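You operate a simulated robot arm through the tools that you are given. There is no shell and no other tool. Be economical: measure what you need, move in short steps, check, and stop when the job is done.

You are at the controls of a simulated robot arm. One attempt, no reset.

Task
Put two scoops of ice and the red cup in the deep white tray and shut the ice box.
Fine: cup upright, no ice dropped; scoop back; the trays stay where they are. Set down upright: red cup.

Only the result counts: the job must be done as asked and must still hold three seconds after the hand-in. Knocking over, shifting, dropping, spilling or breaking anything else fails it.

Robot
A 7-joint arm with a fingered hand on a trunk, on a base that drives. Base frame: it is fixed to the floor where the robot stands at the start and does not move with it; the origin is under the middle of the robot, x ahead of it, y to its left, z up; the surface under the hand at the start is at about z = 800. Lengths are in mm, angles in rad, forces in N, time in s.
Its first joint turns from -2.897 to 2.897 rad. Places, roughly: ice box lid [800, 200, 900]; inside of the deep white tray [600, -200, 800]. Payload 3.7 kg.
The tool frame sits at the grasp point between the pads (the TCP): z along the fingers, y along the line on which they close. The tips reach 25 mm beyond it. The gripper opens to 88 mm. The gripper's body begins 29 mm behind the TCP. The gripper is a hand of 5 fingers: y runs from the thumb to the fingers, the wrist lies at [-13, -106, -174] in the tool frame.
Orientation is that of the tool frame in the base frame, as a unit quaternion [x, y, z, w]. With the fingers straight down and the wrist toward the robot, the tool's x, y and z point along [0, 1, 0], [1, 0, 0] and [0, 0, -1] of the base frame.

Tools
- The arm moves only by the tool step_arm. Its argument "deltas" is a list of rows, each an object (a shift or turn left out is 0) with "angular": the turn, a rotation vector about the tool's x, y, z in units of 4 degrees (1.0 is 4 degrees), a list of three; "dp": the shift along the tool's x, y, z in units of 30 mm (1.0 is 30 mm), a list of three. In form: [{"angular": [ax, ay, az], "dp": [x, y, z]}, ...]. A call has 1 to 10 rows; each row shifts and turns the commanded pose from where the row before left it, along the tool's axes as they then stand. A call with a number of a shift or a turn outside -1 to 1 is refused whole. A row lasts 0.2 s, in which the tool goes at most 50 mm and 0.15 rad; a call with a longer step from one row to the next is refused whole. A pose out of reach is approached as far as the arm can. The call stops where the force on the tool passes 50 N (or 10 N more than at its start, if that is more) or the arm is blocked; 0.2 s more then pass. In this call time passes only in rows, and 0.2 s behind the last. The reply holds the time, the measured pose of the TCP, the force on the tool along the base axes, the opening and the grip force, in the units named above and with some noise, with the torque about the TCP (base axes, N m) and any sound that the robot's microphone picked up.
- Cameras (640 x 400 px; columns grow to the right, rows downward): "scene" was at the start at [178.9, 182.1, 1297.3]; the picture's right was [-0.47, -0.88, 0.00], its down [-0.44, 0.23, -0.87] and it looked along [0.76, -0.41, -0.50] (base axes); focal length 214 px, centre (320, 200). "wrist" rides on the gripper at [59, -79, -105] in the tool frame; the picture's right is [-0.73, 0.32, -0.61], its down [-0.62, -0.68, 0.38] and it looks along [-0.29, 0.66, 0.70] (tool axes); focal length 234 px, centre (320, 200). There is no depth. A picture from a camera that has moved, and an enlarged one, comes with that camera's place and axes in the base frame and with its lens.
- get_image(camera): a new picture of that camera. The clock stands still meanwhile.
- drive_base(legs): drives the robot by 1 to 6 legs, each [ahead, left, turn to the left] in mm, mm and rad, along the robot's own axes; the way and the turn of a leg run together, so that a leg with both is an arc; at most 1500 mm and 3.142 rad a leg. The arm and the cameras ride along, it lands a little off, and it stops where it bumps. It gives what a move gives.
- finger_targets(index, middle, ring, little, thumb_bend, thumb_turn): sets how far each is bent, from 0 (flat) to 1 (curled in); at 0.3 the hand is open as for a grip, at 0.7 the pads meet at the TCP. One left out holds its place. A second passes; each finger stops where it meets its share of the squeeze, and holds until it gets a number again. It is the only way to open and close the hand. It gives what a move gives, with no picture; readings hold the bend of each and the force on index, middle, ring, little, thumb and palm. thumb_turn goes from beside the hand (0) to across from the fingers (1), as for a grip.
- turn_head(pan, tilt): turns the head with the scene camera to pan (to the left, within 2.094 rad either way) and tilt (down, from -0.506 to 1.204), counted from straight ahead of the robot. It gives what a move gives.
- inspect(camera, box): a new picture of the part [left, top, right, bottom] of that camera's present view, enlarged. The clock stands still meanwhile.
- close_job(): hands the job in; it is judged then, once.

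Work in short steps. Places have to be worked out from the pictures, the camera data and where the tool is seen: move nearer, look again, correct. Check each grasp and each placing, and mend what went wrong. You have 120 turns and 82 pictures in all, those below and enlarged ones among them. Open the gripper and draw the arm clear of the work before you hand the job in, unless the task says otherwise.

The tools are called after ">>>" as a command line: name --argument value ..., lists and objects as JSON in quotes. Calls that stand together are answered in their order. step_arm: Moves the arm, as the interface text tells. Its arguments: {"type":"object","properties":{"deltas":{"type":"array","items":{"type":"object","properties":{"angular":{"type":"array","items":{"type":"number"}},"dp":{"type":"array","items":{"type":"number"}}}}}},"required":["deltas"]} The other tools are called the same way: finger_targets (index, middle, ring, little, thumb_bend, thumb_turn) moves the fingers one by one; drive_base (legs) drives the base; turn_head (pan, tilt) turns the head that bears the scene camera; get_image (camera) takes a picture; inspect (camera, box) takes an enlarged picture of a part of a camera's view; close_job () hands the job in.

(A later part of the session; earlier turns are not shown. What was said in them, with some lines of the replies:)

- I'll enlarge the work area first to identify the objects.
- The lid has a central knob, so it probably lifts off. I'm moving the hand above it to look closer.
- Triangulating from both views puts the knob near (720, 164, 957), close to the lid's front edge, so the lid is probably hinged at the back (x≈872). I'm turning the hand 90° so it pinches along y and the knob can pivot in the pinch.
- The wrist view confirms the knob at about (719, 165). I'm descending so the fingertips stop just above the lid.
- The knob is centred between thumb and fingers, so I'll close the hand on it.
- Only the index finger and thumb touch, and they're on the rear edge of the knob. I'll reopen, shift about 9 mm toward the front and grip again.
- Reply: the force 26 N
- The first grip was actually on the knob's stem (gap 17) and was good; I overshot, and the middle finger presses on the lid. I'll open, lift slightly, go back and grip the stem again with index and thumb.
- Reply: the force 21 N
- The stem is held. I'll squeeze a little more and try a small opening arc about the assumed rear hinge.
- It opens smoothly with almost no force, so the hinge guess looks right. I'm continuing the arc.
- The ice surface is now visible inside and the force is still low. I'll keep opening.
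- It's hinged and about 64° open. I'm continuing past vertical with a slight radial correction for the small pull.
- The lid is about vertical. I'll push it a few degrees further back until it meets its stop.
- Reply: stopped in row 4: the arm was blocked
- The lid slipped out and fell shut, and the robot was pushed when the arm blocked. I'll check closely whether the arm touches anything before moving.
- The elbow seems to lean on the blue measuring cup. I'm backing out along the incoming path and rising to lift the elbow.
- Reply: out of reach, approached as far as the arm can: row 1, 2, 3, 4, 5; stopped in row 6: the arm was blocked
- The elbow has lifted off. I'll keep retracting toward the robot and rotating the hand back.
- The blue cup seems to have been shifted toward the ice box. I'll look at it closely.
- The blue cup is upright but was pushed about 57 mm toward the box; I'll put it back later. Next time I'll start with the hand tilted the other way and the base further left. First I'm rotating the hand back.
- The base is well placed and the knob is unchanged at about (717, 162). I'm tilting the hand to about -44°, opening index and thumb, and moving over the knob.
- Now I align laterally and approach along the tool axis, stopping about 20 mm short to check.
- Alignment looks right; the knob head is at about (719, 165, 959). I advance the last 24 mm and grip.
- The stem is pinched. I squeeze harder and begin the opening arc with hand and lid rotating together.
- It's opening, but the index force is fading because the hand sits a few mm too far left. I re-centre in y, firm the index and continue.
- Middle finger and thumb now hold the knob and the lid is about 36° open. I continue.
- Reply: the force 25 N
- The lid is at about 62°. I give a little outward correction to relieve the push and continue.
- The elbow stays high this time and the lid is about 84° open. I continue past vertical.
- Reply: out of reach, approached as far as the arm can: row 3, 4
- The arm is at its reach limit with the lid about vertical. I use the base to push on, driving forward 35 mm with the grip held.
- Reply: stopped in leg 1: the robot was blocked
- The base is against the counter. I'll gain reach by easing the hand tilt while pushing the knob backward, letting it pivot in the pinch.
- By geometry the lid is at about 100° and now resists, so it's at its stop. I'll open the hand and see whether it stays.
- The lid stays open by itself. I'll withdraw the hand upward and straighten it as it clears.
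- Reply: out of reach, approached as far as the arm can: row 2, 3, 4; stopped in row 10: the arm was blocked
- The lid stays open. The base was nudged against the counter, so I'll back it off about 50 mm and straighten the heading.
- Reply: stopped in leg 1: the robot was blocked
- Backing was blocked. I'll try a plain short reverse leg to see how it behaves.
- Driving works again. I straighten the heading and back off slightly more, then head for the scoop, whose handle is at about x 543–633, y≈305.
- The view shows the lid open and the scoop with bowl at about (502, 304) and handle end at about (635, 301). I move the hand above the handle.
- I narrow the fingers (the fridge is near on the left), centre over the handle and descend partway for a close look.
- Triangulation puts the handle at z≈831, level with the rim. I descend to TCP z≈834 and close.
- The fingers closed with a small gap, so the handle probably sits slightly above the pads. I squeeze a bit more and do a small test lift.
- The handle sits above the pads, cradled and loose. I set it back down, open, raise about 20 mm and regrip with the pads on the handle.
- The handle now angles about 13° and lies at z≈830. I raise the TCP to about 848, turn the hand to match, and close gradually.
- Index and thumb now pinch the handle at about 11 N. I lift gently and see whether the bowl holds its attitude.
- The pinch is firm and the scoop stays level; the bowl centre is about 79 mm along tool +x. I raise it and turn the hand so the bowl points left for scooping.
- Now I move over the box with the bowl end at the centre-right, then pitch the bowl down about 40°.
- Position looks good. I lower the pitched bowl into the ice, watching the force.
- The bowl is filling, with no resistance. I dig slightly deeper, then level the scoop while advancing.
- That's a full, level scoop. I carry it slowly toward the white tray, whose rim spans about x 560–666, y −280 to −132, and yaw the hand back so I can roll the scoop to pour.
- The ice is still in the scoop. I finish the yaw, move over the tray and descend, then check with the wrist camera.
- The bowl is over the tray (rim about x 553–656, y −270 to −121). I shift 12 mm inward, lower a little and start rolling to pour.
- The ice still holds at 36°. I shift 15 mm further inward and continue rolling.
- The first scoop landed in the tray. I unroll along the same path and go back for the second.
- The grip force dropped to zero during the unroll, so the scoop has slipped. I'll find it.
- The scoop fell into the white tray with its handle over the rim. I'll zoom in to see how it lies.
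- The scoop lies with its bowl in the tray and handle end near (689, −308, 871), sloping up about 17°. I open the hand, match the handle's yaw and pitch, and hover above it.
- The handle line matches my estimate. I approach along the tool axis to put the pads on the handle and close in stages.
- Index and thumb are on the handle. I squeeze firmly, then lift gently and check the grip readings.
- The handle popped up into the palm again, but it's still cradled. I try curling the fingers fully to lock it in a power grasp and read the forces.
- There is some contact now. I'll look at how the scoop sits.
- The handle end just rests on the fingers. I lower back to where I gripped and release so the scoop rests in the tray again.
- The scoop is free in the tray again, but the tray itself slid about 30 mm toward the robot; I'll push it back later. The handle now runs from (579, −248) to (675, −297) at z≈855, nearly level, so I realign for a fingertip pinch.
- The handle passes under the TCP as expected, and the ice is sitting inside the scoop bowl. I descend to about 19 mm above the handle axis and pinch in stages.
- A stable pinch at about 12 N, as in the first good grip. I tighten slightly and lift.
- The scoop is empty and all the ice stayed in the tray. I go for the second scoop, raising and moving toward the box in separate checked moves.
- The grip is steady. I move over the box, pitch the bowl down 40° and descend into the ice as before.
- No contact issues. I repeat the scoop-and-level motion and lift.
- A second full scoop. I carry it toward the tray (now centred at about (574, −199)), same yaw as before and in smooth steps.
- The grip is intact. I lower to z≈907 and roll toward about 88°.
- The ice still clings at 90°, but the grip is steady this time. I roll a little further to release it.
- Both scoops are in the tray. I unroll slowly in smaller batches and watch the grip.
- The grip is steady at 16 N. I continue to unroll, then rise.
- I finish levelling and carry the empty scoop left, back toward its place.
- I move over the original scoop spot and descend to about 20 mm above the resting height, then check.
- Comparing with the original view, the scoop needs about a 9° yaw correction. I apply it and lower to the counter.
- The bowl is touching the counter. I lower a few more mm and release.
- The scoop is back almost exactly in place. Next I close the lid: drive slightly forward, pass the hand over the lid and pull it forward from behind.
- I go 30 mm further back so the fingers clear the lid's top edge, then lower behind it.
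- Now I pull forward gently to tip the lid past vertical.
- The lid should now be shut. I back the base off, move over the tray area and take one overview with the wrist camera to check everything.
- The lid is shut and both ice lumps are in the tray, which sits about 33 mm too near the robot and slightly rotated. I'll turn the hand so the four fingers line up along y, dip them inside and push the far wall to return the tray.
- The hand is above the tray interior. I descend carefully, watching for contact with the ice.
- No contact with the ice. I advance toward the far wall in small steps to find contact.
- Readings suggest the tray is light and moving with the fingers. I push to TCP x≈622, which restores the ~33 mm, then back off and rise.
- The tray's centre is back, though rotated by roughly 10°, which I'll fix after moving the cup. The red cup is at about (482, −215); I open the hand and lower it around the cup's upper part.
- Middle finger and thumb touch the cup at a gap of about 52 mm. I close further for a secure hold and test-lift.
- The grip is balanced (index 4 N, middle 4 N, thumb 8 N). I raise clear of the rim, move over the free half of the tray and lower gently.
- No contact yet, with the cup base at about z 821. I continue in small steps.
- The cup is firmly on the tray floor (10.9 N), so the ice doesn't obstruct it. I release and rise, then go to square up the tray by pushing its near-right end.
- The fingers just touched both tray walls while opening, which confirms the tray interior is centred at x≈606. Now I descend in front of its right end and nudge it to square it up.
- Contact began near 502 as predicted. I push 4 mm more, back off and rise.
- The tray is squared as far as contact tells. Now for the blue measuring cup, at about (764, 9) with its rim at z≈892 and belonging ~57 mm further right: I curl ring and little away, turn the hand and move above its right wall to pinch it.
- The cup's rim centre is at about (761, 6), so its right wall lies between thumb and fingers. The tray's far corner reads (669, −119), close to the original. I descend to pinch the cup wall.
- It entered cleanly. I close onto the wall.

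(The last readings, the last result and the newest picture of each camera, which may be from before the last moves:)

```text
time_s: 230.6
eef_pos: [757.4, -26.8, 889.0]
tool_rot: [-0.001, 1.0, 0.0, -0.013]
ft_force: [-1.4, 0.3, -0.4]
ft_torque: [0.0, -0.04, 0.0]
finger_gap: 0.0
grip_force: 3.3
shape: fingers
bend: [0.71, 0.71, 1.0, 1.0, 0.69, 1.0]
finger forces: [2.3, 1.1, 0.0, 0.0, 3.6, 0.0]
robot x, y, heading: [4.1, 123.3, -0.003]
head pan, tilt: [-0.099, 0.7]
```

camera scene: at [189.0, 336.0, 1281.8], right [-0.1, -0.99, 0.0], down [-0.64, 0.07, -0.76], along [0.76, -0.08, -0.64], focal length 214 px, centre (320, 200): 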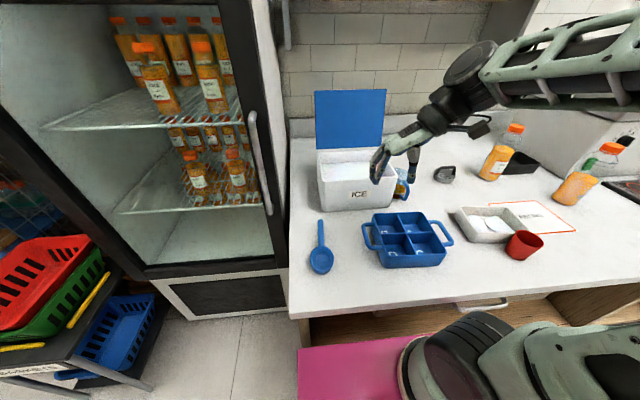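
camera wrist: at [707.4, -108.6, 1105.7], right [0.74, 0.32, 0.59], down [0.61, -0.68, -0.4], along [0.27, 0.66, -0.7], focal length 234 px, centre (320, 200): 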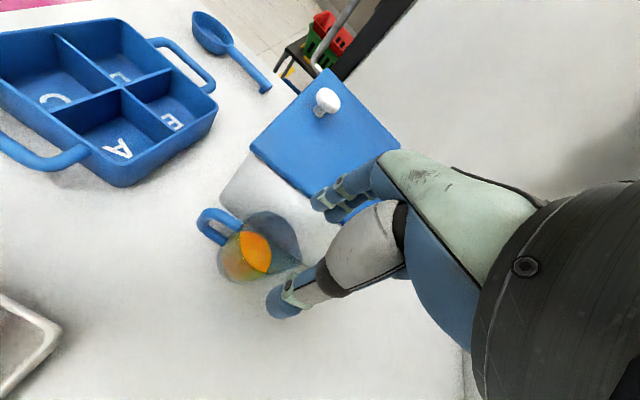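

Index, middle and thumb report a light pinch on the wall. I drag the cup slowly to the right and watch the drag force.

>>> step_arm --deltas '[{"dp": [0, -0.1, 0]}, {"dp": [0.02, -0.2, 0]}, {"dp": [0.02, -0.2, 0]}, {"dp": [0.02, -0.2, 0]}]'

>>> step_arm --deltas '[{"dp": [0.02, -0.2, 0]}, {"dp": [0.02, -0.2, 0]}, {"dp": [0.02, -0.2, 0]}]'

```text
time_s: 231.6
eef_pos: [755.7, -46.4, 890.0]
tool_rot: [0.0, 1.0, 0.0, -0.012]
ft_force: [-0.4, 0.0, -0.1]
ft_torque: [-0.02, 0.01, 0.02]
finger_gap: 0.3
grip_force: 3.8
shape: fingers
bend: [0.71, 0.71, 1.0, 1.0, 0.69, 1.0]
finger forces: [2.3, 1.1, 0.0, 0.0, 3.4, 0.1]
robot x, y, heading: [5.6, 120.3, -0.002]
head pan, tilt: [-0.099, 0.7]
```

```text
time_s: 232.4
eef_pos: [753.9, -65.8, 889.7]
tool_rot: [-0.002, 1.0, 0.001, -0.012]
ft_force: [0.7, -0.3, -0.5]
ft_torque: [0.0, 0.01, 0.0]
finger_gap: 0.0
grip_force: 3.0
shape: fingers
bend: [0.71, 0.71, 1.0, 1.0, 0.69, 1.0]
finger forces: [2.5, 1.2, 0.1, 0.0, 3.5, 0.0]
robot x, y, heading: [7.8, 114.5, -0.004]
head pan, tilt: [-0.099, 0.7]
```

Finger forces stay constant, so the wall is held. I complete the last 18 mm, then do a tiny lift as a weight check.

>>> step_arm --deltas '[{"dp": [0, -0.2, 0]}, {"dp": [0, -0.2, 0]}, {"dp": [0, -0.18, 0]}]'

>>> step_arm --deltas '[{"dp": [0, 0, -0.15]}, {"dp": [0, 0, 0]}]'

>>> step_arm --deltas '[{"dp": [0, 0, 0.15]}, {"dp": [0, 0, 0]}]'

```text
time_s: 233.2
eef_pos: [754.2, -83.8, 891.5]
tool_rot: [-0.001, 1.0, 0.0, -0.012]
ft_force: [0.1, 0.3, 0.2]
ft_torque: [-0.02, 0.0, -0.01]
finger_gap: 0.0
grip_force: 3.1
shape: fingers
bend: [0.71, 0.71, 1.0, 1.0, 0.69, 1.0]
finger forces: [2.3, 1.3, 0.0, 0.1, 3.4, 0.0]
robot x, y, heading: [0.4, 120.9, 0.003]
head pan, tilt: [-0.099, 0.7]
```

```text
time_s: 233.8
eef_pos: [754.0, -84.0, 896.0]
tool_rot: [-0.001, 1.0, 0.0, -0.012]
ft_force: [0.7, 0.9, -1.6]
ft_torque: [0.0, -0.01, 0.0]
finger_gap: 0.0
grip_force: 3.4
shape: fingers
bend: [0.71, 0.71, 1.0, 1.0, 0.69, 1.0]
finger forces: [2.4, 1.2, 0.0, 0.0, 3.5, 0.0]
robot x, y, heading: [2.5, 121.4, 0.003]
head pan, tilt: [-0.099, 0.7]
```

```text
time_s: 234.4
eef_pos: [754.0, -83.0, 890.0]
tool_rot: [-0.001, 1.0, 0.0, -0.012]
ft_force: [-0.3, 0.4, 0.4]
ft_torque: [0.01, 0.0, -0.01]
finger_gap: 0.0
grip_force: 3.3
shape: fingers
bend: [0.71, 0.72, 1.0, 1.0, 0.69, 1.0]
finger forces: [2.2, 1.1, 0.0, 0.0, 3.6, 0.0]
robot x, y, heading: [5.8, 119.3, -0.002]
head pan, tilt: [-0.099, 0.7]
```

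The lift showed extra weight, so the cup is held and has moved. I release, rise straight up and draw the arm clear.

>>> finger_targets --index 0.5 --middle 0.5 --thumb_bend 0.5

>>> step_arm --deltas '[{"dp": [0, 0, -0.4]}, {"dp": [0, 0, -0.6]}, {"dp": [0, 0, -0.9]}, {"dp": [0, 0, -1]}, {"dp": [0, 0, -1]}, {"dp": [0, 0, -1]}, {"dp": [0, 0, -1]}, {"dp": [0, 0, -1]}, {"dp": [0, 0, -1]}]'

>>> step_arm --deltas '[{"dp": [0.9, 0.5, 0]}, {"dp": [0.9, 0.5, 0]}, {"dp": [0.9, 0.5, 0]}, {"dp": [0.9, 0.5, 0]}, {"dp": [0.9, 0.5, 0]}]'

>>> finger_targets --index 0.3 --middle 0.3 --ring 0.3 --little 0.3 --thumb_bend 0.3

```text
time_s: 235.4
eef_pos: [753.0, -83.7, 890.0]
tool_rot: [0.0, 1.0, 0.001, -0.012]
ft_force: [0.0, 0.4, 0.0]
ft_torque: [-0.01, -0.01, 0.01]
finger_gap: 41.1
grip_force: 0.1
shape: fingers
bend: [0.5, 0.5, 1.0, 1.0, 0.5, 0.98]
finger forces: [0.0, 0.0, 0.1, 0.0, 0.0, 0.0]
robot x, y, heading: [2.5, 119.1, 0.002]
head pan, tilt: [-0.099, 0.7]
```

```text
time_s: 237.4
eef_pos: [759.4, -82.5, 1126.3]
tool_rot: [-0.001, 1.0, 0.001, -0.013]
ft_force: [-0.1, 0.7, -0.7]
ft_torque: [-0.02, 0.04, 0.01]
finger_gap: 41.2
grip_force: 0.1
shape: fingers
bend: [0.5, 0.5, 1.0, 1.0, 0.5, 0.98]
finger forces: [0.0, 0.0, 0.1, 0.1, 0.0, 0.1]
robot x, y, heading: [3.0, 120.4, -0.002]
head pan, tilt: [-0.099, 0.7]
```

```text
time_s: 238.6
eef_pos: [624.7, -9.6, 1131.7]
tool_rot: [-0.002, 1.0, 0.0, -0.012]
ft_force: [-0.2, -0.8, 0.8]
ft_torque: [0.01, 0.0, 0.0]
finger_gap: 41.3
grip_force: 0.1
shape: fingers
bend: [0.5, 0.5, 1.0, 1.0, 0.5, 0.98]
finger forces: [0.0, 0.0, 0.1, 0.0, 0.0, 0.0]
robot x, y, heading: [2.7, 116.7, 0.0]
head pan, tilt: [-0.099, 0.7]
```

```text
time_s: 239.6
eef_pos: [624.0, -10.1, 1131.0]
tool_rot: [-0.001, 1.0, 0.001, -0.012]
ft_force: [-0.1, 0.5, -0.3]
ft_torque: [0.0, -0.01, -0.01]
finger_gap: 84.8
grip_force: 0.0
shape: fingers
bend: [0.3, 0.3, 0.3, 0.3, 0.3, 0.96]
finger forces: [0.0, 0.0, 0.0, 0.0, 0.1, 0.0]
robot x, y, heading: [3.0, 118.9, 0.0]
head pan, tilt: [-0.099, 0.7]
```

The hand is open and well clear of the work. Both ice scoops and the red cup are in the tray, the scoop is back and the lid is shut, so I hand in.

>>> close_job

```text
The job is handed in.
```

I handed the job in with two scoops of ice and the red cup in the white tray, the scoop back and the ice box shut, but the white tray, blue measuring cup and red cup were all shifted along the way. Having run out of pictures, I didn't see the red cup or the blue measuring cup in their final places, or the white tray after its last nudge apart from one corner, about 6 mm from where it started.

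- **Blue measuring cup:** my elbow pushed it about 57 mm, and I dragged it back by feel.
- **White tray:** it slid about 33 mm and turned roughly 10°, and I pushed it back.
- **Red cup:** the arm pushed it about 70 mm early on, before I placed it. It pressed firmly on the tray floor when I let go.
- **Ice scoop:** I dropped it into the tray after the first pour, but the last full view shows it back in place.
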